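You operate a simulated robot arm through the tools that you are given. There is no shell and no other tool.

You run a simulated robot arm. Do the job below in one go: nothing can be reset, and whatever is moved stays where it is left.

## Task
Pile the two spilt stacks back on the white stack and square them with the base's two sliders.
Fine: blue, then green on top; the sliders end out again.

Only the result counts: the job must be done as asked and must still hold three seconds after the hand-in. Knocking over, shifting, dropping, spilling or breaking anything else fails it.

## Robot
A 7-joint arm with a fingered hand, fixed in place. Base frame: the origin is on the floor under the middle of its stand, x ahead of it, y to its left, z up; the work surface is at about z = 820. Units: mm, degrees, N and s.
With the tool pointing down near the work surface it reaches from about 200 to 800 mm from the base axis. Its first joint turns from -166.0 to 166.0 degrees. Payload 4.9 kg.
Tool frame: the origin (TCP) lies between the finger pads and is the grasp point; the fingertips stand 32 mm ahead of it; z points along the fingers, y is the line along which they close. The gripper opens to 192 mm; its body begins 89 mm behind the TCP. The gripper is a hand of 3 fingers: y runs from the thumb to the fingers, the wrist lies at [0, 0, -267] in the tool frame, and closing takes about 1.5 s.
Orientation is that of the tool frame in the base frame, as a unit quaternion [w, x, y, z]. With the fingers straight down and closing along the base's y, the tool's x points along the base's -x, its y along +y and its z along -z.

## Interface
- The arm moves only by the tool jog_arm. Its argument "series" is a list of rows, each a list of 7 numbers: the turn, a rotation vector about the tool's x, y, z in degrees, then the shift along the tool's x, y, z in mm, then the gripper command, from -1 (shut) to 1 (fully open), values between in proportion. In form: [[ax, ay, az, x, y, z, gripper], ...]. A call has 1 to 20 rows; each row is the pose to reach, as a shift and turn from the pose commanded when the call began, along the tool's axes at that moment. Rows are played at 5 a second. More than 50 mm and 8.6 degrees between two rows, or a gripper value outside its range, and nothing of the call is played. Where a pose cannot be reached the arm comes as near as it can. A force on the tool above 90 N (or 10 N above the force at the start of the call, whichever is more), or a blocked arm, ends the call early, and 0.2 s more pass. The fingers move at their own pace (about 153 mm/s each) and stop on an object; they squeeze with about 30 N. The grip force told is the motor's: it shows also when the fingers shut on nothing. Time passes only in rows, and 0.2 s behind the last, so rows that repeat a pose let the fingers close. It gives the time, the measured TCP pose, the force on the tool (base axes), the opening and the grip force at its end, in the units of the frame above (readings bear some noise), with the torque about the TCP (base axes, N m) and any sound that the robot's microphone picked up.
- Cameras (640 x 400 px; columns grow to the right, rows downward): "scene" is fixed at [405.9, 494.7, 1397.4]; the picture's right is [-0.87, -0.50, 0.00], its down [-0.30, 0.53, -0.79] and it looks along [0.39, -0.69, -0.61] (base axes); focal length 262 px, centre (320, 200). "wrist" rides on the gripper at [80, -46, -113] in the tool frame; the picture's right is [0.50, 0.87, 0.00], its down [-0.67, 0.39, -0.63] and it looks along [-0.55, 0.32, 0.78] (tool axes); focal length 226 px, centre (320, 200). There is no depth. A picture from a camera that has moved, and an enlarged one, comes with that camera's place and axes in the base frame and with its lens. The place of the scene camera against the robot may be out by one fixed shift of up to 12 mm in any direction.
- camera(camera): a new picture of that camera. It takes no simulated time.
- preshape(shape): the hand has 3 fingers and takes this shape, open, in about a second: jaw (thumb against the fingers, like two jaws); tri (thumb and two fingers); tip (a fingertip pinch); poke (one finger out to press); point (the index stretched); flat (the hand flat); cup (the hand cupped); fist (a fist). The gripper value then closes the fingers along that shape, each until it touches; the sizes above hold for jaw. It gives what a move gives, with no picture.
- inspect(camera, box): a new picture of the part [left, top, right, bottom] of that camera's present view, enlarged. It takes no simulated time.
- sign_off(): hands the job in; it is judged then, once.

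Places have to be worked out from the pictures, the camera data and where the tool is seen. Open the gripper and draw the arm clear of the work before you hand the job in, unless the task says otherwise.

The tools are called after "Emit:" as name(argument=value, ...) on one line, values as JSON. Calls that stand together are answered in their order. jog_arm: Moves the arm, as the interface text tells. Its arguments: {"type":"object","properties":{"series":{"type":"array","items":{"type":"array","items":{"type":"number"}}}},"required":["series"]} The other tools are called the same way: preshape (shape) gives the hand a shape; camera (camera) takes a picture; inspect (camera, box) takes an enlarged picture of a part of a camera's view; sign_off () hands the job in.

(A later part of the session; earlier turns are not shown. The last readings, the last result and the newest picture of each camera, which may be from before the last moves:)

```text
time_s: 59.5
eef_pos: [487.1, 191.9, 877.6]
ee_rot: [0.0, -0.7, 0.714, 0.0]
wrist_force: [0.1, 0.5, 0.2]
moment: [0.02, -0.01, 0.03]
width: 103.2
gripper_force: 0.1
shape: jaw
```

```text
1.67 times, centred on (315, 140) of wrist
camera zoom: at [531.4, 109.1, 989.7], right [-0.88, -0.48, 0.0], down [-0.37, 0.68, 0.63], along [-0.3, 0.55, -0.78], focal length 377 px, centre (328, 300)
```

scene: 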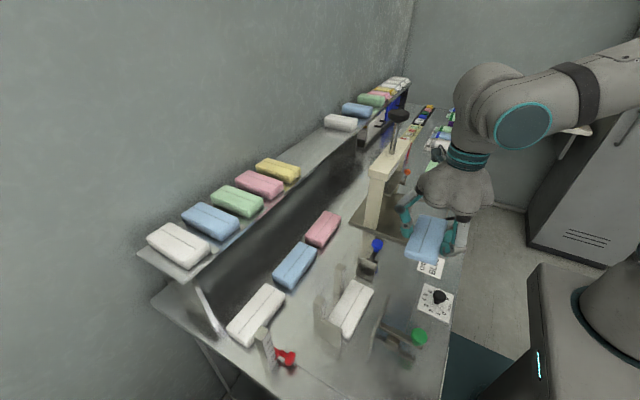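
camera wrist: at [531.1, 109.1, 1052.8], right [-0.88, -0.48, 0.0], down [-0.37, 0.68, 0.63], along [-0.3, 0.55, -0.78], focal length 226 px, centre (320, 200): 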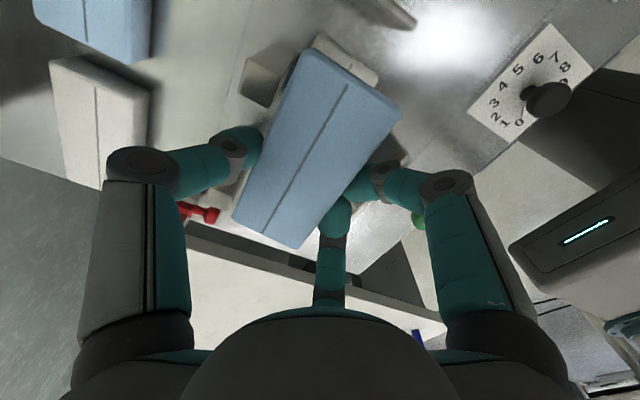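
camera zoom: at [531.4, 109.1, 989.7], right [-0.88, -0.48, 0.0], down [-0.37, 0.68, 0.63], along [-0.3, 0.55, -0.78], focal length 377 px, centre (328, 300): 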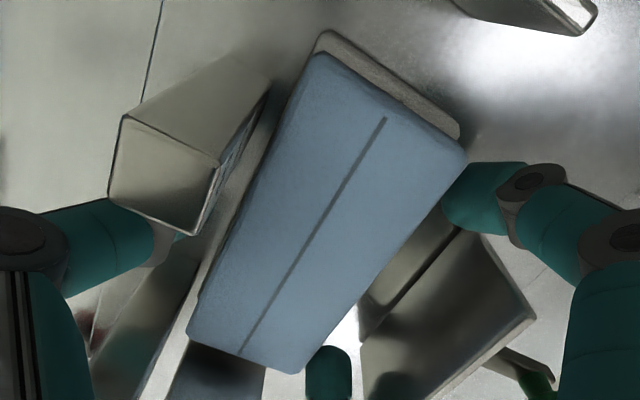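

Blue rests on the white stack and the fingers are free. I raise straight up.

Emit:
jog_arm(series=[[0, 0, 0, 0, 0, -8, 0.083], [0, 0, 0, 0, 0, -20, 0.083], [0, 0, 0, 0, 0, -45, 0.083], [0, 0, 0, 0, 0, -80, 0.083], [0, 0, 0, 0, 0, -120, 0.083], [0, 0, 0, 0, 0, -160, 0.083], [0, 0, 0, 0, 0, -200, 0.083], [0, 0, 0, 0, 0, -240, 0.083], [0, 0, 0, 0, 0, -270, 0.083]])

Emit:
camera(camera="wrist")

Emit:
camera(camera="scene")

Emit:
inspect(camera="scene", box=[300, 230, 440, 370])

```text
time_s: 61.5
eef_pos: [484.7, 191.8, 1145.9]
ee_rot: [-0.002, -0.7, 0.714, 0.001]
wrist_force: [0.3, 0.5, -0.8]
moment: [-0.02, 0.03, -0.02]
width: 103.4
gripper_force: 0.1
shape: jaw
```

```text
taken
camera wrist: at [530.7, 109.0, 1258.8], right [-0.88, -0.48, 0.0], down [-0.37, 0.68, 0.63], along [-0.31, 0.55, -0.78], focal length 226 px, centre (320, 200)
```

wrist: 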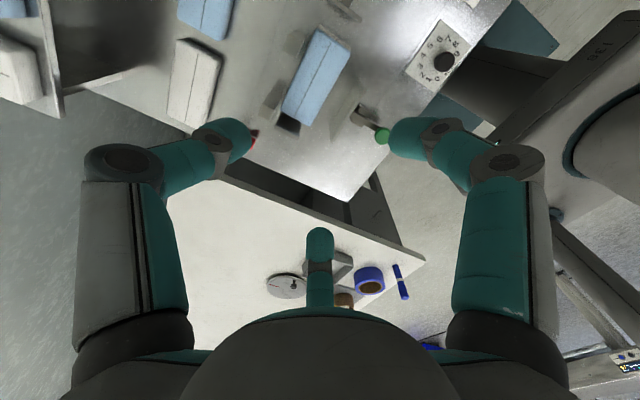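

```text
taken
```

scene: 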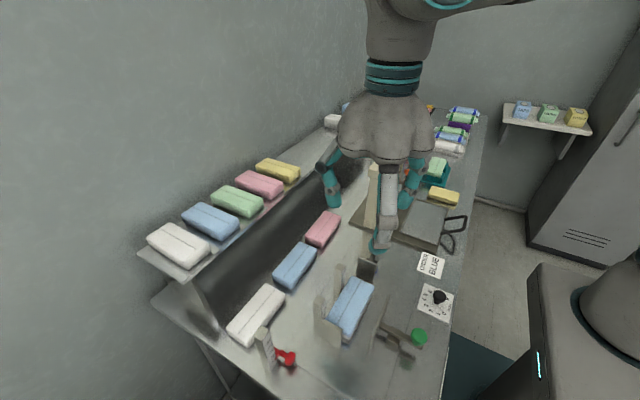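

```text
2.86 times, centred on (370, 300) of scene
camera zoom: at [405.9, 494.7, 1397.4], right [-0.87, -0.5, 0.0], down [-0.3, 0.53, -0.79], along [0.39, -0.69, -0.61], focal length 748 px, centre (177, -86)
```

zoom: 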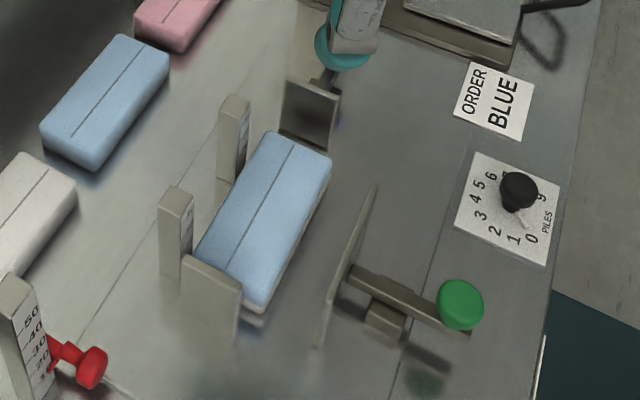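

Blue is on the white stack, the tray stayed put. I measure blue's placement from the wrist camera before going for green.

Emit:
inspect(camera="wrist", box=[260, 20, 380, 140])

Emit:
inspect(camera="scene", box=[380, 180, 480, 260])

```text
3.33 times, centred on (320, 80) of wrist
camera zoom: at [530.7, 109.0, 1258.8], right [-0.88, -0.48, 0.0], down [-0.37, 0.68, 0.63], along [-0.31, 0.55, -0.78], focal length 754 px, centre (320, 600)
```

zoom: 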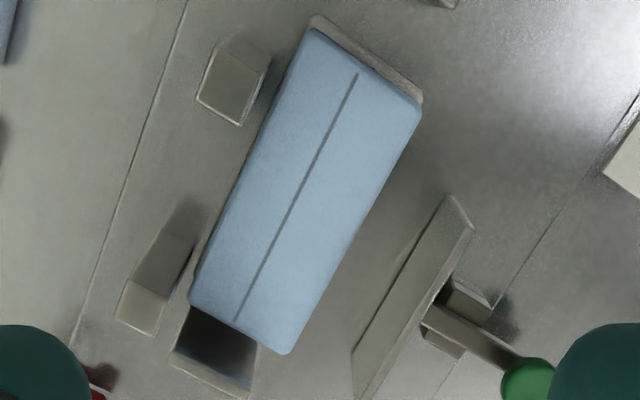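

```text
5.00 times, centred on (430, 220) of scene
camera zoom: at [405.9, 494.7, 1397.4], right [-0.87, -0.5, 0.0], down [-0.3, 0.53, -0.79], along [0.39, -0.69, -0.61], focal length 1310 px, centre (-230, 100)
```

zoom: 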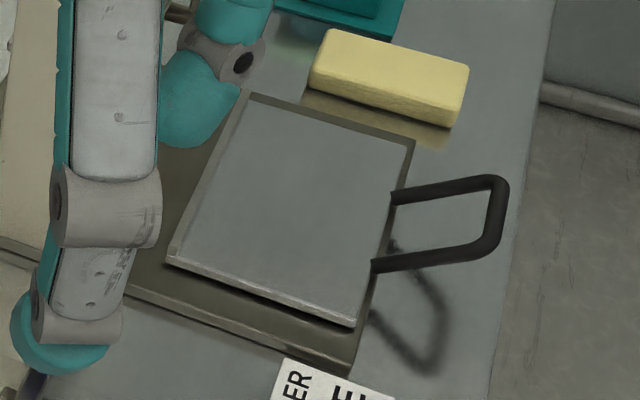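

Blue sits at centre (504, 186), nearly square, and the tray is unchanged. Now to the green: I rise to z≈1270 (above the press ball) and turn back while moving out over the bench's right end.

Emit:
jog_arm(series=[[0, 0, 7.5, 12, 5, -20, 0.146], [0, 0, 15, 24, 10, -40, 0.146], [0, 0, 22.5, 36, 15, -60, 0.146], [0, 0, 30, 48, 21, -80, 0.146], [0, 0, 37.5, 60, 26, -100, 0.146], [0, 0, 45, 72, 31, -115, 0.146], [0, 0, 52.5, 84, 36, -124, 0.146], [0, 0, 60, 96, 42, -124, 0.146], [0, 0, 67.5, 108, 47, -124, 0.146], [0, 0, 75, 119, 52, -124, 0.146], [0, 0, 82.5, 131, 57, -124, 0.146], [0, 0, 90, 143, 62, -124, 0.146], [0, 0, 90, 143, 62, -124, 0.146]])

Emit:
jog_arm(series=[[0, 0, 6, -2, -40, 0, 0.146], [0, 0, 12, -4, -81, 0, 0.146], [0, 0, 18, -6, -121, 0, 0.146], [0, 0, 24, -8, -162, 0, 0.146], [0, 0, 30, -10, -202, 0, 0.146], [0, 0, 36, -13, -243, 0, 0.146], [0, 0, 42, -16, -284, 0, 0.146], [0, 0, 48, -20, -325, 0, 0.146], [0, 0, 54, -25, -366, 10, 0.146], [0, 0, 60, -30, -407, 35, 0.146], [0, 0, 66, -36, -447, 60, 0.146], [0, 0, 72, -42, -487, 85, 0.146], [0, 0, 78, -48, -527, 110, 0.146], [0, 0, 84, -53, -560, 135, 0.146], [0, 0, 89, -55, -575, 150, 0.146], [0, 0, 89, -55, -575, 150, 0.146]])

Emit:
camera(camera="wrist")

Emit:
camera(camera="scene")

```text
time_s: 64.3
eef_pos: [421.8, 49.0, 1270.3]
ee_rot: [0.0, 0.01, 1.0, -0.001]
wrist_force: [0.6, 0.1, 0.7]
moment: [-0.01, -0.01, 0.02]
width: 109.4
gripper_force: 0.1
shape: jaw
```

```text
time_s: 67.7
eef_pos: [465.3, -527.4, 1120.9]
ee_rot: [0.0, 0.709, 0.706, 0.0]
wrist_force: [0.1, -0.8, 0.0]
moment: [-0.02, 0.04, 0.01]
width: 109.5
gripper_force: 0.0
shape: jaw
```

```text
taken
camera wrist: at [420.0, -448.5, 1233.7], right [0.87, 0.5, 0.0], down [0.39, -0.67, 0.63], along [0.31, -0.55, -0.78], focal length 226 px, centre (320, 200)
```

wrist: 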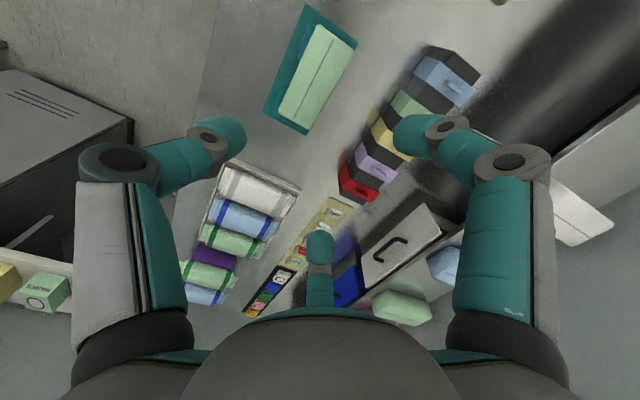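

```text
taken
```

scene: 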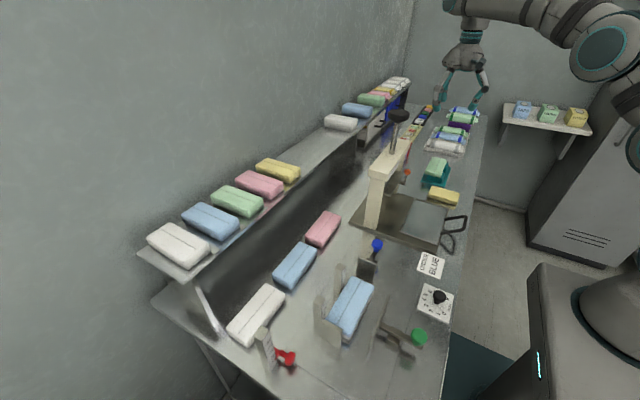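

Emit:
inspect(camera="wrist", box=[250, 0, 370, 140])

Emit:
inspect(camera="wrist", box=[330, 30, 500, 210])

Emit:
inspect(camera="scene", box=[405, 145, 475, 215])

```text
2.86 times, centred on (310, 70) of wrist
camera zoom: at [420.0, -448.5, 1233.7], right [0.87, 0.5, 0.0], down [0.39, -0.67, 0.63], along [0.31, -0.55, -0.78], focal length 646 px, centre (349, 571)
```

zoom: 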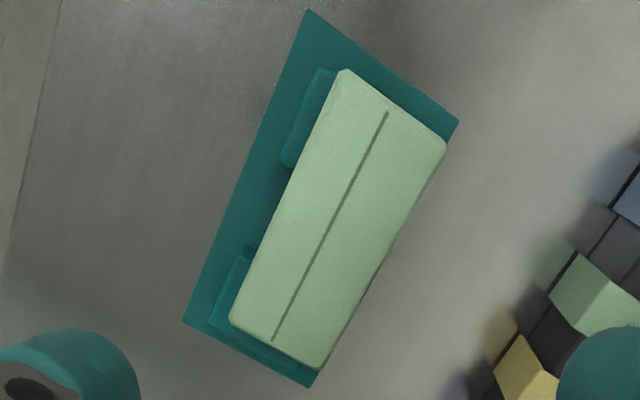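

```text
2.22 times, centred on (415, 120) of wrist
camera zoom: at [420.0, -448.5, 1233.7], right [0.87, 0.5, 0.0], down [0.39, -0.67, 0.63], along [0.31, -0.55, -0.78], focal length 502 px, centre (109, 378)
```

zoom: 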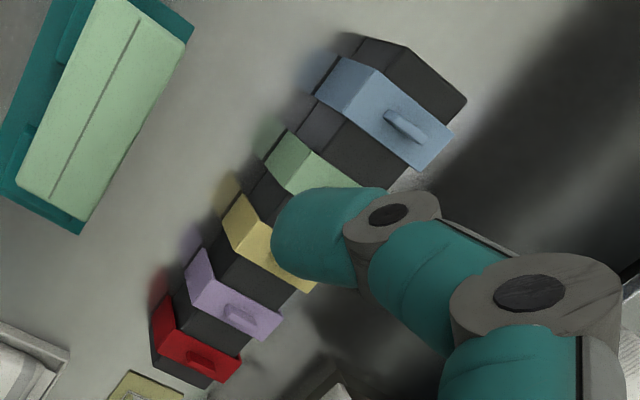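

```text
5.71 times, centred on (440, 180) of scene
camera zoom: at [405.9, 494.7, 1397.4], right [-0.87, -0.5, 0.0], down [-0.3, 0.53, -0.79], along [0.39, -0.69, -0.61], focal length 1497 px, centre (-366, 314)
```

zoom: 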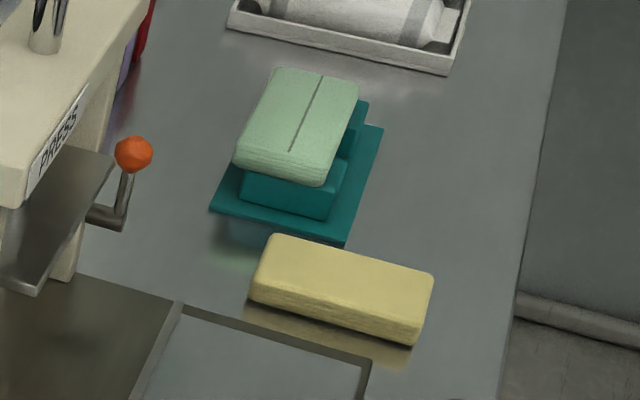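

Green's top centre measured at (446.5, -521, 866), yaw about -0.5°; the stand's two blocks leave a gap around y = -530 for the thumb. I descend to z≈920 at x = 460, y = -528.

Emit:
jog_arm(series=[[0, 0, 0, 0, -4.8, 40, 0.146], [0, 0, 0, 0, -4.8, 80, 0.146], [0, 0, 0, 0, -4.8, 120, 0.146], [0, 0, 0, 0, -4.8, 160, 0.146], [0, 0, 0, 0, -4.8, 190, 0.146], [0, 0, 0, 0, -4.8, 200, 0.146], [0, 0, 0, 0, -4.8, 200, 0.12]])

Emit:
camera(camera="wrist")

Emit:
inspect(camera="wrist", box=[190, 20, 440, 260])

Emit:
inspect(camera="scene", box=[390, 110, 490, 210])

```text
time_s: 69.3
eef_pos: [459.2, -526.0, 920.8]
ee_rot: [0.0, 0.708, 0.706, 0.001]
wrist_force: [-0.5, -0.1, -0.4]
moment: [-0.01, 0.05, -0.04]
width: 107.9
gripper_force: 0.2
shape: jaw
```

```text
taken
camera wrist: at [414.8, -448.0, 1033.7], right [0.87, 0.5, 0.0], down [0.39, -0.67, 0.63], along [0.31, -0.55, -0.78], focal length 226 px, centre (320, 200)
```

wrist: 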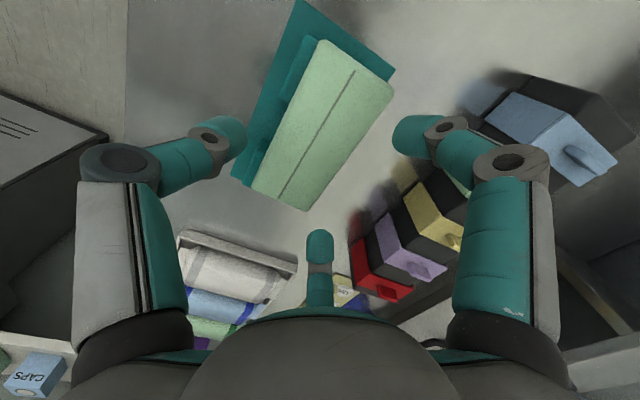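

```text
1.67 times, centred on (315, 140) of wrist
camera zoom: at [414.8, -448.0, 1033.7], right [0.87, 0.5, 0.0], down [0.39, -0.67, 0.63], along [0.31, -0.55, -0.78], focal length 377 px, centre (328, 300)
```

zoom: 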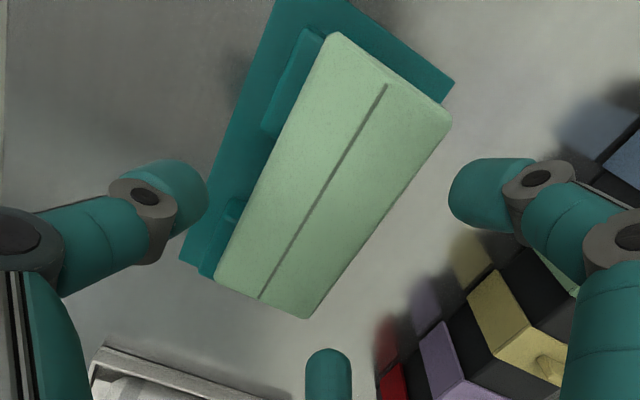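

```text
4.00 times, centred on (440, 160) of scene
camera zoom: at [405.9, 494.7, 1397.4], right [-0.87, -0.5, 0.0], down [-0.3, 0.53, -0.79], along [0.39, -0.69, -0.61], focal length 1048 px, centre (-160, 360)
```

zoom: 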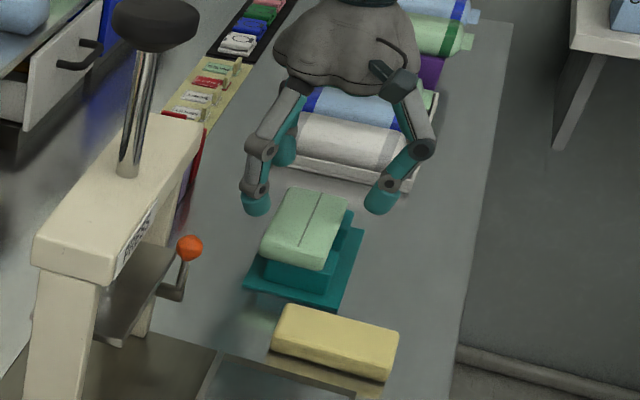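

Green reconfirmed at (448, -522), top ≈ 867. I go down to grasp height (z≈878) with the thumb in the gap between the stand's blocks.

Emit:
jog_arm(series=[[0, 0, 0, 0, 2, 12, 0.1], [0, 0, 0, 0, 2, 22, 0.08], [0, 0, 0, 0, 2, 32, 0.06], [0, 0, 0, 0, 2, 39, 0.04], [0, 0, 0, 0, 2, 42, 0.04], [0, 0, 0, 0, 2, 42, 0.04]])

Emit:
inspect(camera="wrist", box=[190, 20, 440, 260])

Emit:
inspect(camera="scene", box=[390, 110, 490, 210])

```text
time_s: 70.7
eef_pos: [462.2, -525.6, 879.2]
ee_rot: [0.0, 0.708, 0.706, 0.0]
wrist_force: [-0.3, -0.8, -0.4]
moment: [0.02, 0.04, 0.0]
width: 100.4
gripper_force: 0.0
shape: jaw
```

```text
1.67 times, centred on (315, 140) of wrist
camera zoom: at [416.7, -447.8, 991.6], right [0.87, 0.5, 0.0], down [0.39, -0.67, 0.63], along [0.31, -0.55, -0.78], focal length 377 px, centre (328, 300)
```

zoom: 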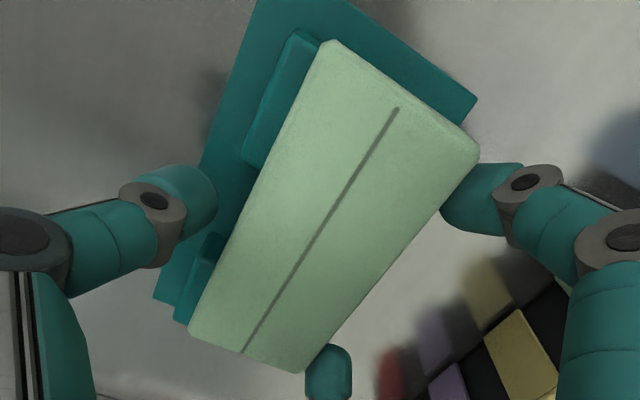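

```text
4.00 times, centred on (440, 160) of scene
camera zoom: at [405.9, 494.7, 1397.4], right [-0.87, -0.5, 0.0], down [-0.3, 0.53, -0.79], along [0.39, -0.69, -0.61], focal length 1048 px, centre (-160, 360)
```

zoom: 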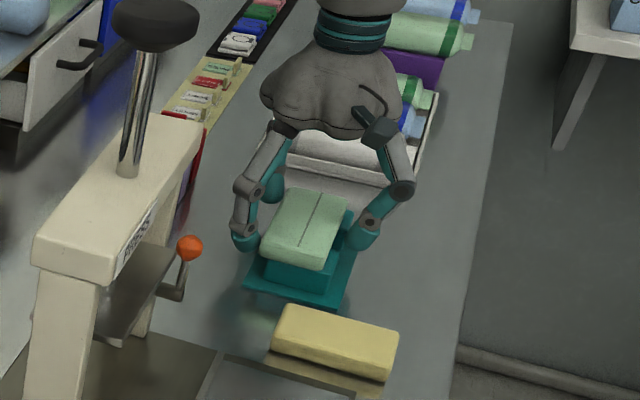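

Thumb is in the gap and fingers bracket the stack. I nudge 2 mm towards +y and close.

Emit:
jog_arm(series=[[0, 0, 0, 2, 0, 1, 0.04], [0, 0, 0, 2, 0, 1, -0.1], [0, 0, 0, 2, 0, 1, -0.25], [0, 0, 0, 2, 0, 1, -0.4], [0, 0, 0, 2, 0, 1, -0.6], [0, 0, 0, 2, 0, 1, -0.6], [0, 0, 0, 2, 0, 1, -0.6]])

Emit:
inspect(camera="wrist", box=[190, 20, 440, 260])

Emit:
inspect(camera="scene", box=[390, 110, 490, 210])

```text
time_s: 72.3
eef_pos: [461.5, -524.7, 878.4]
ee_rot: [0.001, 0.708, 0.706, -0.001]
wrist_force: [-0.6, 0.3, 6.1]
moment: [0.0, 0.25, -0.01]
width: 56.1
gripper_force: 30.3
shape: jaw
```

```text
1.67 times, centred on (315, 140) of wrist
camera zoom: at [416.8, -446.2, 990.9], right [0.87, 0.5, 0.0], down [0.39, -0.67, 0.63], along [0.31, -0.55, -0.77], focal length 377 px, centre (328, 300)
```

zoom: 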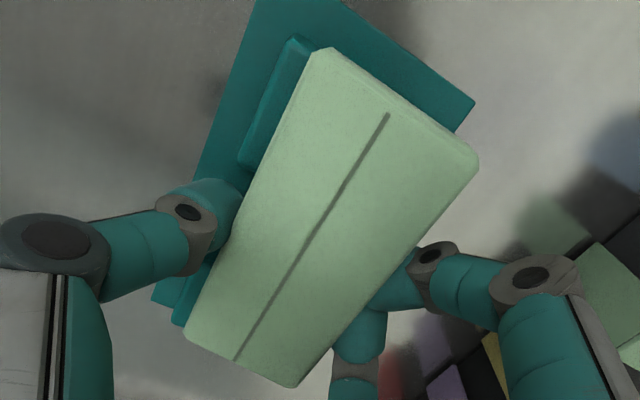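

```text
4.00 times, centred on (440, 160) of scene
camera zoom: at [405.9, 494.7, 1397.4], right [-0.87, -0.5, 0.0], down [-0.3, 0.53, -0.79], along [0.39, -0.69, -0.61], focal length 1048 px, centre (-160, 360)
```

zoom: 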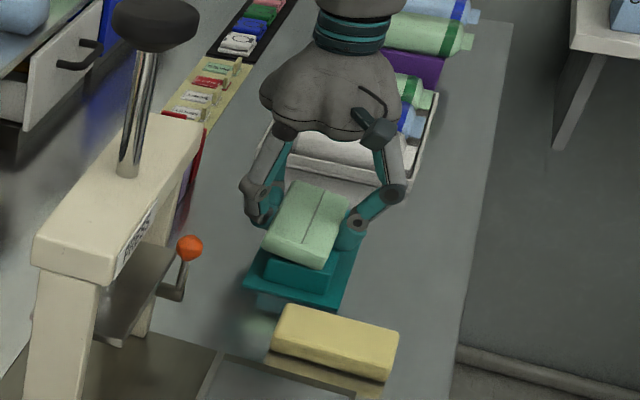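

The green stack is gripped at 30 N; I want to be sure the stand isn't being dragged, so I look closer.

Emit:
inspect(camera="scene", box=[415, 145, 475, 205])

Emit:
camera(camera="wrist")

```text
6.67 times, centred on (445, 175) of scene
camera zoom: at [405.9, 494.7, 1397.4], right [-0.87, -0.5, 0.0], down [-0.3, 0.53, -0.79], along [0.39, -0.69, -0.61], focal length 1746 px, centre (-513, 367)
```

zoom: 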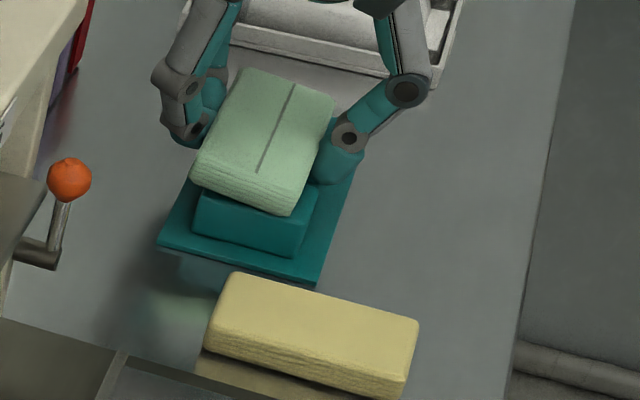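

```text
taken
camera wrist: at [416.8, -446.2, 990.9], right [0.87, 0.5, 0.0], down [0.39, -0.67, 0.63], along [0.31, -0.55, -0.77], focal length 226 px, centre (320, 200)
```

wrist: 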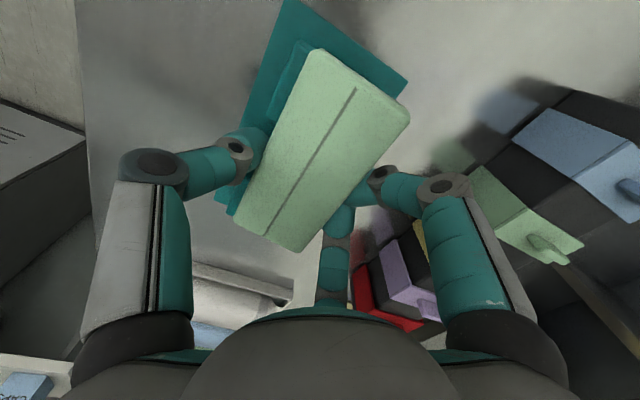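

The stand stays in place. I lift gently 15 mm and check.

Emit:
jog_arm(series=[[0, 0, 0, 0, 0, -3, -0.6], [0, 0, 0, 0, 0, -6, -0.6], [0, 0, 0, 0, 0, -10, -0.6], [0, 0, 0, 0, 0, -15, -0.6], [0, 0, 0, 0, 0, -15, -0.6]])

Emit:
inspect(camera="scene", box=[415, 145, 475, 205])

Emit:
inspect(camera="wrist", box=[190, 20, 440, 260])

```text
time_s: 73.5
eef_pos: [462.5, -525.1, 893.1]
ee_rot: [0.0, 0.708, 0.706, 0.0]
wrist_force: [-0.9, 0.2, -0.8]
moment: [-0.01, -0.01, 0.01]
width: 55.7
gripper_force: 30.9
shape: jaw
```

```text
6.67 times, centred on (445, 175) of scene
camera zoom: at [405.9, 494.7, 1397.4], right [-0.87, -0.5, 0.0], down [-0.3, 0.53, -0.79], along [0.39, -0.69, -0.61], focal length 1746 px, centre (-513, 367)
```

zoom: 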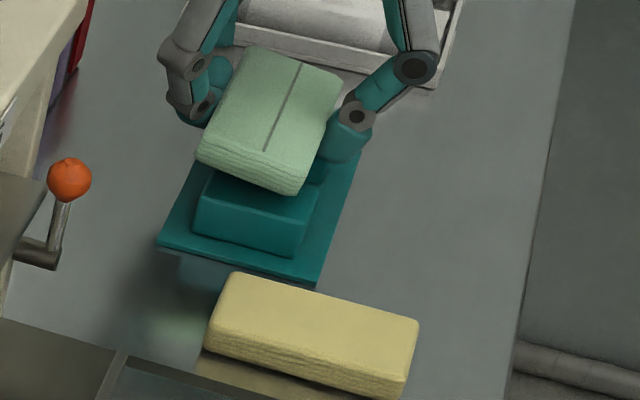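

```text
1.67 times, centred on (315, 140) of wrist
camera zoom: at [416.7, -446.3, 1005.4], right [0.87, 0.5, 0.0], down [0.39, -0.67, 0.63], along [0.31, -0.55, -0.78], focal length 377 px, centre (328, 300)
```

zoom: 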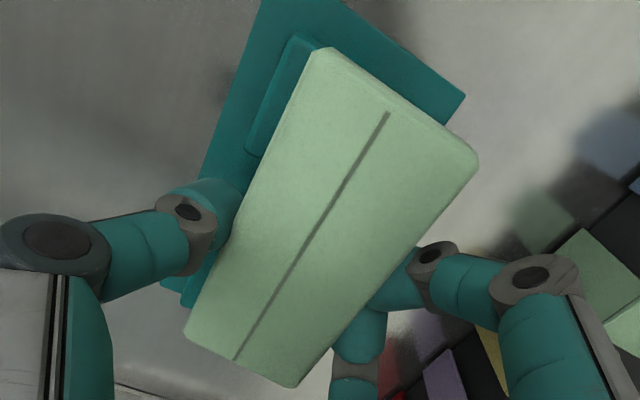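

Green is lifted, stand and yellow block untouched. I raise high (z≈1255) and carry it back past the press while turning the wrist the first half.

Emit:
jog_arm(series=[[0, 0, 0, 0, 0, -42, -0.6], [0, 0, 0, 0, 0, -85, -0.6], [0, 0, 0, 0, 0, -128, -0.6], [0, 0, 0, 0, 0, -171, -0.6], [0, 0, 0, 0, 0, -214, -0.6], [0, 0, 0, 0, 0, -257, -0.6], [0, 0, 0, 0, 0, -300, -0.6], [0, 0, 0, 0, 0, -343, -0.6], [0, 0, 0, 0, 0, -362, -0.6], [0, 0, -8, 42, -6, -362, -0.6], [0, 0, -16, 88, -12, -362, -0.6], [0, 0, -24, 134, -18, -362, -0.6], [0, 0, -32, 181, -24, -362, -0.6], [0, 0, -40, 228, -30, -362, -0.6], [0, 0, -48, 276, -36, -362, -0.6], [0, 0, -56, 324, -42, -362, -0.6], [0, 0, -64, 372, -48, -362, -0.6], [0, 0, -72, 420, -54, -362, -0.6], [0, 0, -80, 468, -60, -362, -0.6], [0, 0, -88, 516, -64, -362, -0.6]])

Emit:
camera(camera="wrist")

Emit:
camera(camera="scene")

```text
time_s: 77.7
eef_pos: [400.2, -8.3, 1255.2]
ee_rot: [0.001, 0.018, 1.0, 0.0]
wrist_force: [0.1, 0.5, -0.4]
moment: [-0.03, 0.03, 0.0]
width: 55.4
gripper_force: 30.0
shape: jaw
out of reach, approached as far as the arm can: row 8, 9
```

```text
taken
camera wrist: at [319.0, -52.8, 1367.8], right [-0.47, 0.88, 0.0], down [0.69, 0.36, 0.63], along [0.56, 0.3, -0.78], focal length 226 px, centre (320, 200)
```

wrist: 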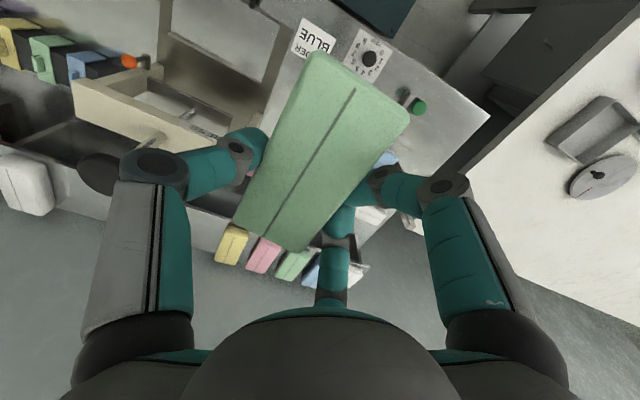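

```text
taken
```

scene: 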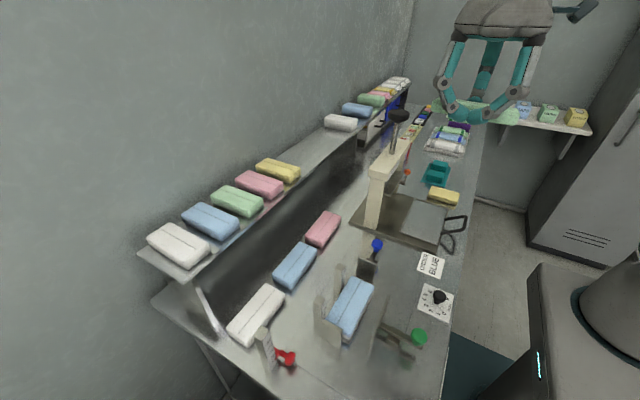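

Green carried; stand, yellow and tray are in place. Now the second half of the turn while moving above the base and down to z≈1035.

Emit:
jog_arm(series=[[0, 0, -7.6, -6, 17, 18, -0.6], [0, 0, -15.2, -13, 34, 37, -0.6], [0, 0, -22.8, -19, 51, 55, -0.6], [0, 0, -30.4, -26, 68, 73, -0.6], [0, 0, -38, -32, 85, 92, -0.6], [0, 0, -45.6, -39, 102, 110, -0.6], [0, 0, -53.2, -45, 119, 128, -0.6], [0, 0, -60.8, -52, 135, 147, -0.6], [0, 0, -68.4, -58, 152, 165, -0.6], [0, 0, -76, -65, 169, 183, -0.6], [0, 0, -83.6, -71, 186, 202, -0.6], [0, 0, -91.2, -77.7, 203, 220, -0.6], [0, 0, -91.2, -77.7, 203, 220, -0.6]])

Emit:
inspect(camera="wrist", box=[190, 20, 440, 260])

Emit:
inspect(camera="scene", box=[290, 160, 460, 330])

```text
time_s: 80.5
eef_pos: [484.9, 191.7, 1035.1]
ee_rot: [0.0, -0.701, 0.713, 0.0]
wrist_force: [0.2, 0.3, -0.7]
moment: [0.04, 0.02, 0.02]
width: 55.4
gripper_force: 29.8
shape: jaw
```

```text
1.67 times, centred on (315, 140) of wrist
camera zoom: at [530.4, 110.4, 1147.4], right [-0.87, -0.49, 0.0], down [-0.38, 0.68, 0.63], along [-0.31, 0.55, -0.78], focal length 377 px, centre (328, 300)
```

zoom: 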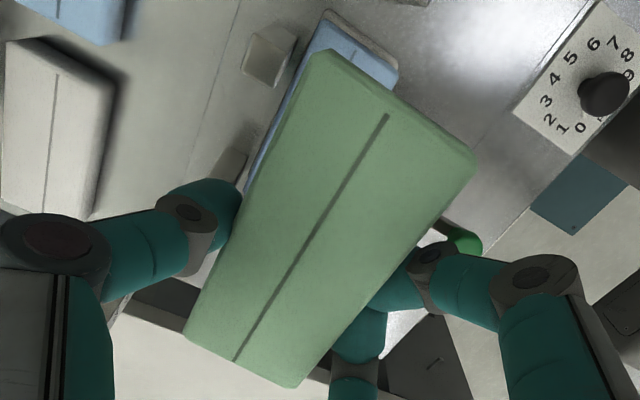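

```text
2.35 times, centred on (375, 245) of scene
camera zoom: at [405.9, 494.7, 1397.4], right [-0.87, -0.5, 0.0], down [-0.3, 0.53, -0.79], along [0.39, -0.69, -0.61], focal length 616 px, centre (191, 94)
```

zoom: 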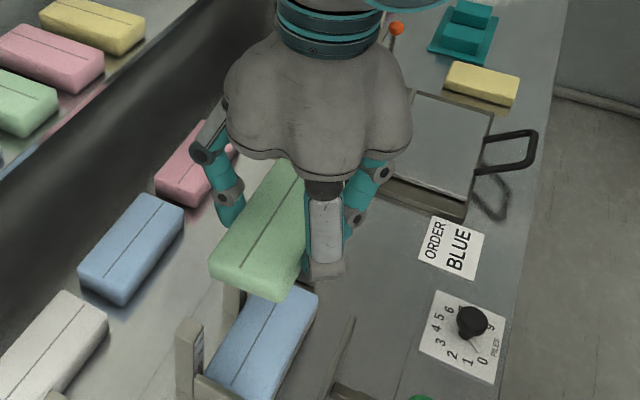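

Green is held square; I shift +3 mm in x and lower to ~12 mm above the blue stack.

Emit:
jog_arm(series=[[0, 0, 0, 0, -3, 25, -0.6], [0, 0, 0, 0, -3, 50, -0.6], [0, 0, 0, 0, -3, 75, -0.6], [0, 0, 0, 0, -3, 100, -0.6], [0, 0, 0, 0, -3, 115, -0.6], [0, 0, 0, 0, -3, 124, -0.6], [0, 0, 0, 0, -3, 124, -0.6]])

Emit:
inspect(camera="scene", box=[310, 240, 410, 340])

Emit:
inspect(camera="wrist", box=[190, 20, 440, 260])

```text
time_s: 82.1
eef_pos: [487.1, 191.8, 910.5]
ee_rot: [0.001, -0.702, 0.712, 0.0]
wrist_force: [0.2, -0.7, 0.6]
moment: [0.0, 0.0, -0.04]
width: 55.6
gripper_force: 29.9
shape: jaw
```

```text
4.00 times, centred on (360, 290) of scene
camera zoom: at [405.9, 494.7, 1397.4], right [-0.87, -0.5, 0.0], down [-0.3, 0.53, -0.79], along [0.39, -0.69, -0.61], focal length 1048 px, centre (160, -160)
```

zoom: 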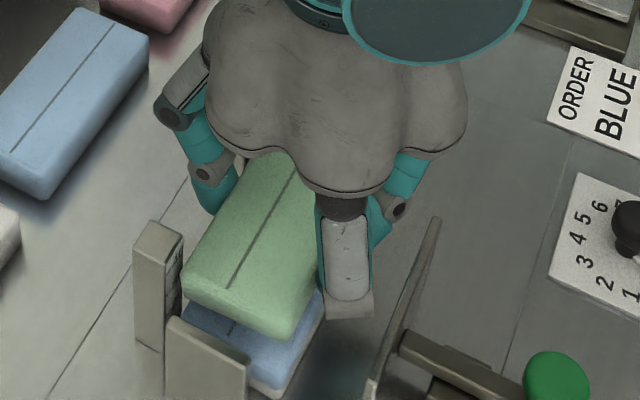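

```text
1.67 times, centred on (315, 140) of wrist
camera zoom: at [533.3, 109.4, 1023.5], right [-0.87, -0.49, 0.0], down [-0.38, 0.68, 0.63], along [-0.31, 0.55, -0.78], focal length 377 px, centre (328, 300)
```

zoom: 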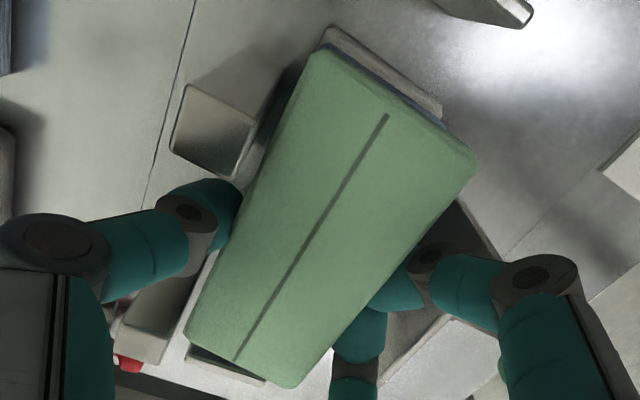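

Aligned over the blue. I lower in small steps to the touch.

Emit:
jog_arm(series=[[0, 0, 0, 0, 0, 4, -0.6], [0, 0, 0, 0, 0, 8, -0.6], [0, 0, 0, 0, 0, 9, -0.6], [0, 0, 0, 0, 0, 9, -0.6]])

Emit:
jog_arm(series=[[0, 0, 0, 0, 0, 1, -0.6], [0, 0, 0, 0, 0, 2, -0.6], [0, 0, 0, 0, 0, 2, -0.6]])

```text
time_s: 83.1
eef_pos: [487.3, 191.5, 902.3]
ee_rot: [0.0, -0.702, 0.712, 0.0]
wrist_force: [-0.7, -0.2, -1.7]
moment: [0.01, 0.01, -0.01]
width: 55.4
gripper_force: 30.3
shape: jaw
```

```text
time_s: 83.9
eef_pos: [487.8, 192.3, 899.9]
ee_rot: [0.001, -0.701, 0.713, 0.0]
wrist_force: [0.2, 0.3, -0.2]
moment: [0.01, -0.03, 0.01]
width: 55.3
gripper_force: 29.8
shape: jaw
```

No touch yet at z≈900; continuing in 2 mm steps.

Emit:
jog_arm(series=[[0, 0, 0, 0, 0, 1, -0.6], [0, 0, 0, 0, 0, 2, -0.6], [0, 0, 0, 0, 0, 2, -0.6]])

Emit:
inspect(camera="scene", box=[320, 270, 400, 340])

```text
time_s: 84.7
eef_pos: [487.0, 190.8, 896.4]
ee_rot: [0.0, -0.702, 0.712, 0.0]
wrist_force: [-0.2, 1.0, 0.8]
moment: [0.0, 0.04, -0.03]
width: 55.5
gripper_force: 30.9
shape: jaw
```

```text
5.71 times, centred on (360, 305) of scene
camera zoom: at [405.9, 494.7, 1397.4], right [-0.87, -0.5, 0.0], down [-0.3, 0.53, -0.79], along [0.39, -0.69, -0.61], focal length 1497 px, centre (91, -400)
```

zoom: 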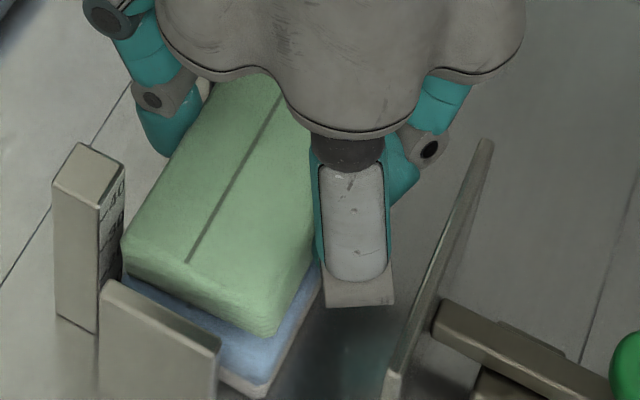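

Emit:
jog_arm(series=[[0, 0, 0, 0, 0, 1, -0.6], [0, 0, 0, 0, 0, 1.5, -0.6], [0, 0, 0, 0, 0, 1.5, -0.6]])

```text
time_s: 85.5
eef_pos: [487.2, 190.3, 896.5]
ee_rot: [-0.001, -0.701, 0.713, 0.0]
wrist_force: [0.1, 0.7, 0.1]
moment: [-0.03, -0.01, -0.01]
width: 55.6
gripper_force: 30.2
shape: jaw
```

Still no clear touch; another 1.5 mm at a time.

Emit:
jog_arm(series=[[0, 0, 0, 0, 0, 1, -0.6], [0, 0, 0, 0, 0, 1.5, -0.6], [0, 0, 0, 0, 0, 1.5, -0.6]])

Emit:
inspect(camera="scene", box=[320, 270, 400, 340])

```text
time_s: 86.3
eef_pos: [486.3, 191.1, 894.4]
ee_rot: [0.0, -0.702, 0.712, 0.0]
wrist_force: [0.3, -0.8, -0.9]
moment: [0.01, 0.0, -0.01]
width: 55.3
gripper_force: 30.1
shape: jaw
```

```text
5.71 times, centred on (360, 305) of scene
camera zoom: at [405.9, 494.7, 1397.4], right [-0.87, -0.5, 0.0], down [-0.3, 0.53, -0.79], along [0.39, -0.69, -0.61], focal length 1497 px, centre (91, -400)
```

zoom: 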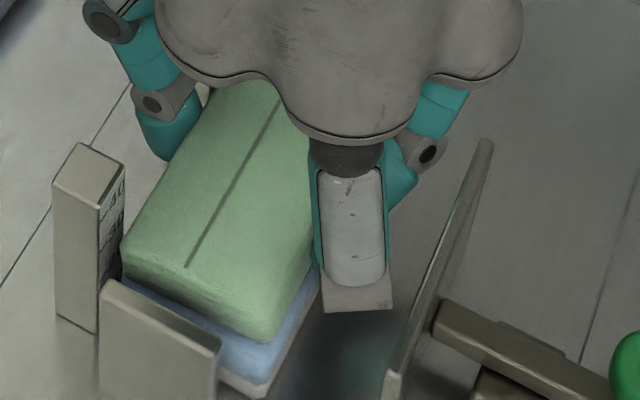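

Emit:
jog_arm(series=[[0, 0, 0, 0, 0, 1, -0.6], [0, 0, 0, 0, 0, 2, -0.6], [0, 0, 0, 0, 0, 2, -0.6]])

```text
time_s: 87.1
eef_pos: [488.3, 191.2, 893.8]
ee_rot: [0.001, -0.702, 0.713, 0.0]
wrist_force: [0.1, -0.5, 9.7]
moment: [-0.01, -0.43, -0.04]
width: 55.6
gripper_force: 30.4
shape: jaw
```

Touch now (9.7 N on the +x edge). I release by opening to ~100 mm.

Emit:
jog_arm(series=[[0, 0, 0, 0, 0, 0, -0.45], [0, 0, 0, 0, 0, 0, -0.3], [0, 0, 0, 0, 0, 0, -0.15], [0, 0, 0, 0, 0, 0, 0.0], [0, 0, 0, 0, 0, 0, 0.05], [0, 0, 0, 0, 0, 0, 0.05], [0, 0, 0, 0, 0, 0, 0.05]])

Emit:
inspect(camera="scene", box=[320, 270, 400, 340])

Emit:
inspect(camera="wrist", box=[190, 20, 440, 260])

```text
time_s: 88.7
eef_pos: [488.7, 190.9, 891.8]
ee_rot: [0.0, -0.702, 0.712, 0.0]
wrist_force: [0.8, 0.8, 0.1]
moment: [0.01, 0.01, -0.03]
width: 100.3
gripper_force: 0.0
shape: jaw
```

```text
5.71 times, centred on (360, 305) of scene
camera zoom: at [405.9, 494.7, 1397.4], right [-0.87, -0.5, 0.0], down [-0.3, 0.53, -0.79], along [0.39, -0.69, -0.61], focal length 1497 px, centre (91, -400)
```

zoom: 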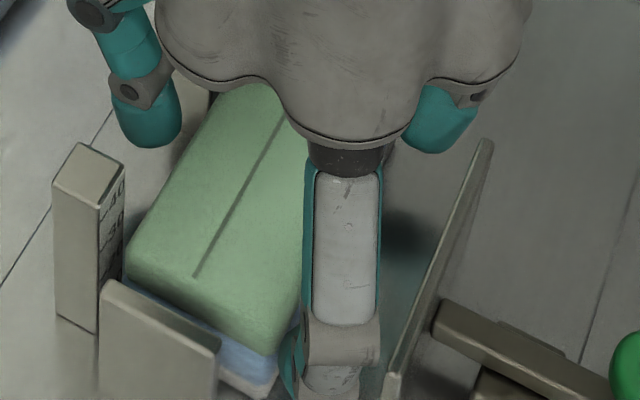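

```text
1.67 times, centred on (315, 140) of wrist
camera zoom: at [532.7, 109.7, 1005.4], right [-0.87, -0.49, 0.0], down [-0.38, 0.68, 0.63], along [-0.31, 0.55, -0.78], focal length 377 px, centre (328, 300)
```

zoom: 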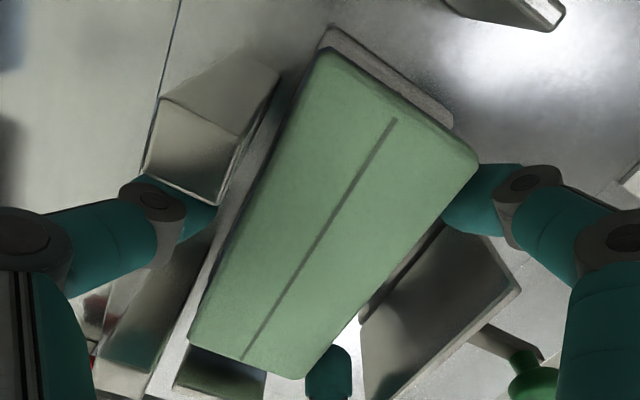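

Released. I raise straight up clear of everything.

Emit:
jog_arm(series=[[0, 0, 0, 0, 0, -6, 0.05], [0, 0, 0, 0, 0, -16, 0.05], [0, 0, 0, 0, 0, -36, 0.05], [0, 0, 0, 0, 0, -70, 0.05], [0, 0, 0, 0, 0, -110, 0.05], [0, 0, 0, 0, 0, -150, 0.05], [0, 0, 0, 0, 0, -190, 0.05], [0, 0, 0, 0, 0, -230, 0.05], [0, 0, 0, 0, 0, -250, 0.05]])

Emit:
inspect(camera="wrist", box=[260, 10, 400, 140])

Emit:
inspect(camera="scene", box=[310, 240, 430, 350])

```text
time_s: 90.7
eef_pos: [486.4, 191.0, 1142.0]
ee_rot: [-0.001, -0.701, 0.713, 0.001]
wrist_force: [-0.1, 0.2, -0.3]
moment: [0.01, 0.01, -0.01]
width: 100.0
gripper_force: 0.0
shape: jaw
```

```text
3.08 times, centred on (330, 75) of wrist
camera zoom: at [532.7, 109.2, 1254.8], right [-0.87, -0.49, 0.0], down [-0.38, 0.68, 0.63], along [-0.31, 0.55, -0.78], focal length 696 px, centre (289, 585)
```

zoom: 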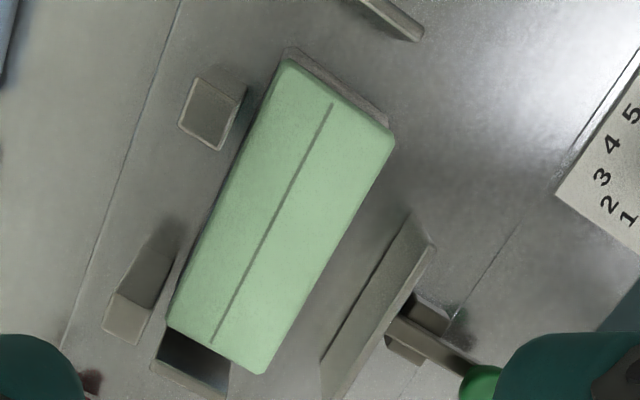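

```text
3.64 times, centred on (370, 295) of scene
camera zoom: at [405.9, 494.7, 1397.4], right [-0.87, -0.5, 0.0], down [-0.3, 0.53, -0.79], along [0.39, -0.69, -0.61], focal length 952 px, centre (138, -146)
```

zoom: 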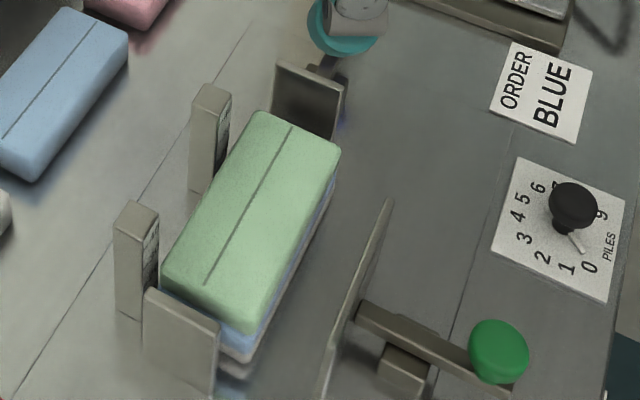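

The pile is white–blue–green, each within a few mm and ~1–2° of each other. Next the green slider: I move above its knob (354, 199) with the hand turned so no finger points at the plate (θ = -30°).

Emit:
jog_arm(series=[[0, 0, 7.4, -1, 17, 0, 0.05], [0, 0, 14.8, -2, 34, 10, 0.05], [0, 0, 22.1, -3, 50, 30, 0.05], [0, 0, 29.5, -4, 66, 50, 0.05], [0, 0, 36.9, -4, 83, 70, 0.05], [0, 0, 44.3, -5, 100, 90, 0.0], [0, 0, 51.7, -5, 116, 110, -0.1], [0, 0, 59, -6, 132, 130, -0.2], [0, 0, 59, -6, 132, 142, -0.2], [0, 0, 59, -6, 132, 142, -0.2]])

Emit:
camera(camera="wrist")

Emit:
camera(camera="scene")

```text
time_s: 92.9
eef_pos: [356.3, 200.3, 1000.6]
ee_rot: [0.0, -0.259, 0.966, 0.0]
wrist_force: [-1.1, 0.5, -0.8]
moment: [0.01, 0.01, 0.01]
width: 77.1
gripper_force: 0.0
shape: jaw
```

```text
taken
camera wrist: at [309.7, 119.0, 1113.1], right [-0.87, 0.5, 0.0], down [0.39, 0.67, 0.63], along [0.32, 0.55, -0.78], focal length 226 px, centre (320, 200)
```

wrist: 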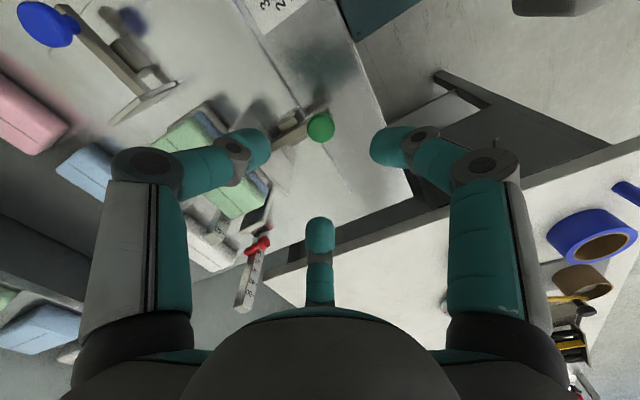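

```text
taken
```

scene: 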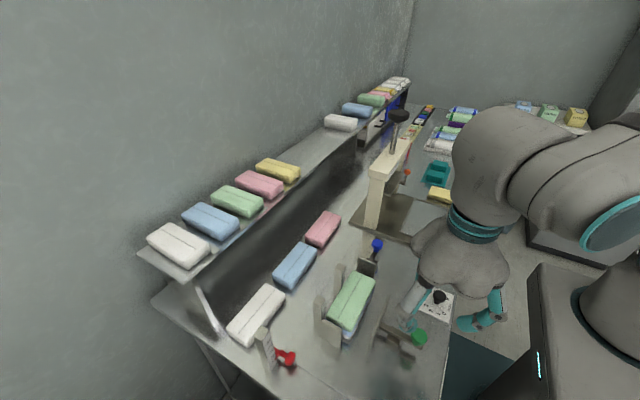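

Emit:
inspect(camera="wrist", box=[240, 80, 400, 180])

Emit:
inspect(camera="scene", box=[370, 280, 510, 380])

```text
4.00 times, centred on (320, 130) of wrist
camera zoom: at [309.7, 119.0, 1113.1], right [-0.87, 0.5, 0.0], down [0.39, 0.67, 0.63], along [0.32, 0.55, -0.78], focal length 904 px, centre (320, 480)
```

zoom: 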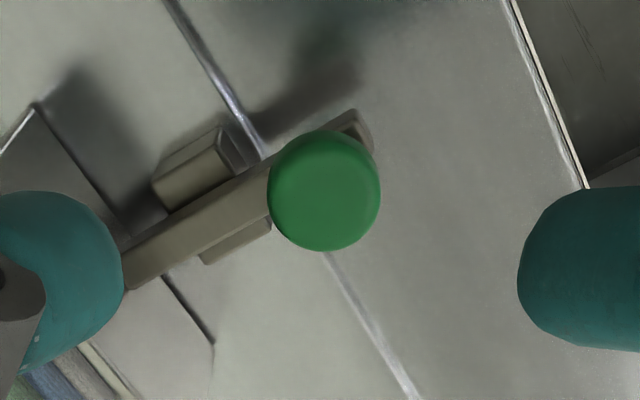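

```text
4.00 times, centred on (440, 330) of scene
camera zoom: at [405.9, 494.7, 1397.4], right [-0.87, -0.5, 0.0], down [-0.3, 0.53, -0.79], along [0.39, -0.69, -0.61], focal length 1048 px, centre (-160, -320)
```

zoom: 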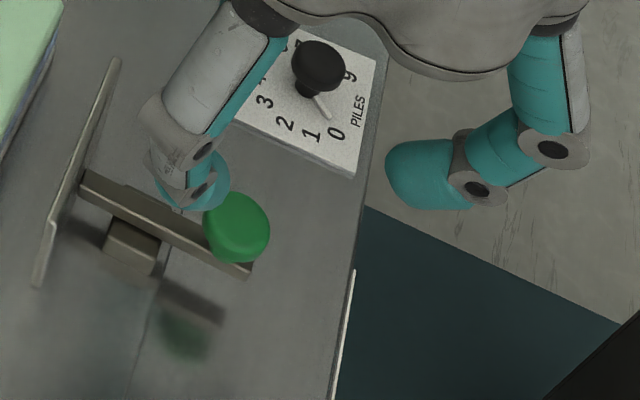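

The green knob's centre is confirmed at (354.5, 199), top about z = 882. I lower around it to z≈891 with the fingers still apart.

Emit:
jog_arm(series=[[0, 0, 0, 0, 0, 30, -0.2], [0, 0, 0, 0, 0, 60, -0.2], [0, 0, 0, 0, 0, 85, -0.2], [0, 0, 0, 0, 0, 100, -0.2], [0, 0, 0, 0, 0, 109, -0.2], [0, 0, 0, 0, 0, 109, -0.2]])

Emit:
inspect(camera="wrist", box=[220, 70, 420, 250])

Emit:
inspect(camera="scene", box=[340, 260, 480, 380])

```text
time_s: 94.3
eef_pos: [355.9, 199.8, 892.0]
ee_rot: [0.0, -0.26, 0.966, -0.001]
wrist_force: [0.3, 0.7, 0.8]
moment: [-0.04, 0.0, 0.02]
width: 77.1
gripper_force: 0.0
shape: jaw
```

```text
2.22 times, centred on (320, 160) of wrist
camera zoom: at [310.6, 118.9, 1004.6], right [-0.87, 0.5, 0.0], down [0.39, 0.67, 0.63], along [0.32, 0.55, -0.78], focal length 502 px, centre (320, 289)
```

zoom: 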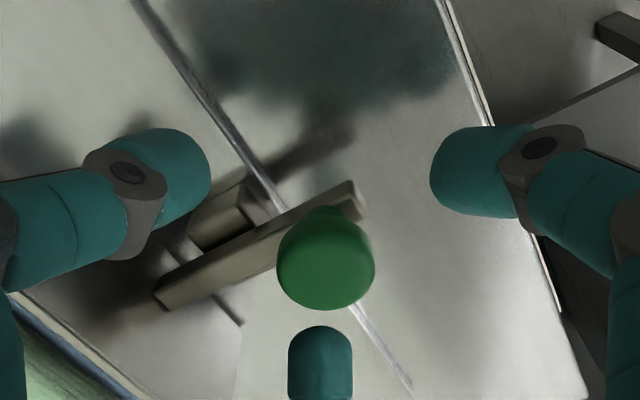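

```text
3.33 times, centred on (410, 320) of scene
camera zoom: at [405.9, 494.7, 1397.4], right [-0.87, -0.5, 0.0], down [-0.3, 0.53, -0.79], along [0.39, -0.69, -0.61], focal length 873 px, centre (20, -200)
```

zoom: 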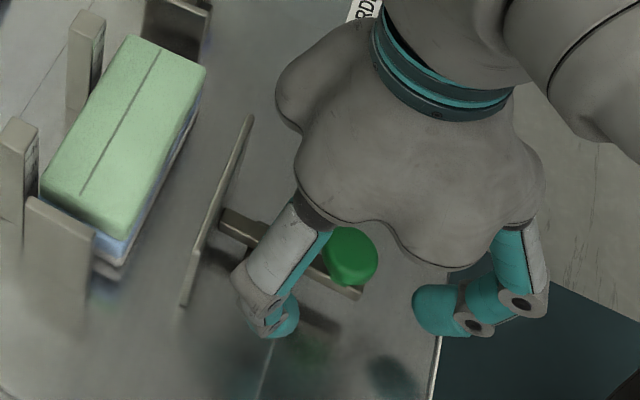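

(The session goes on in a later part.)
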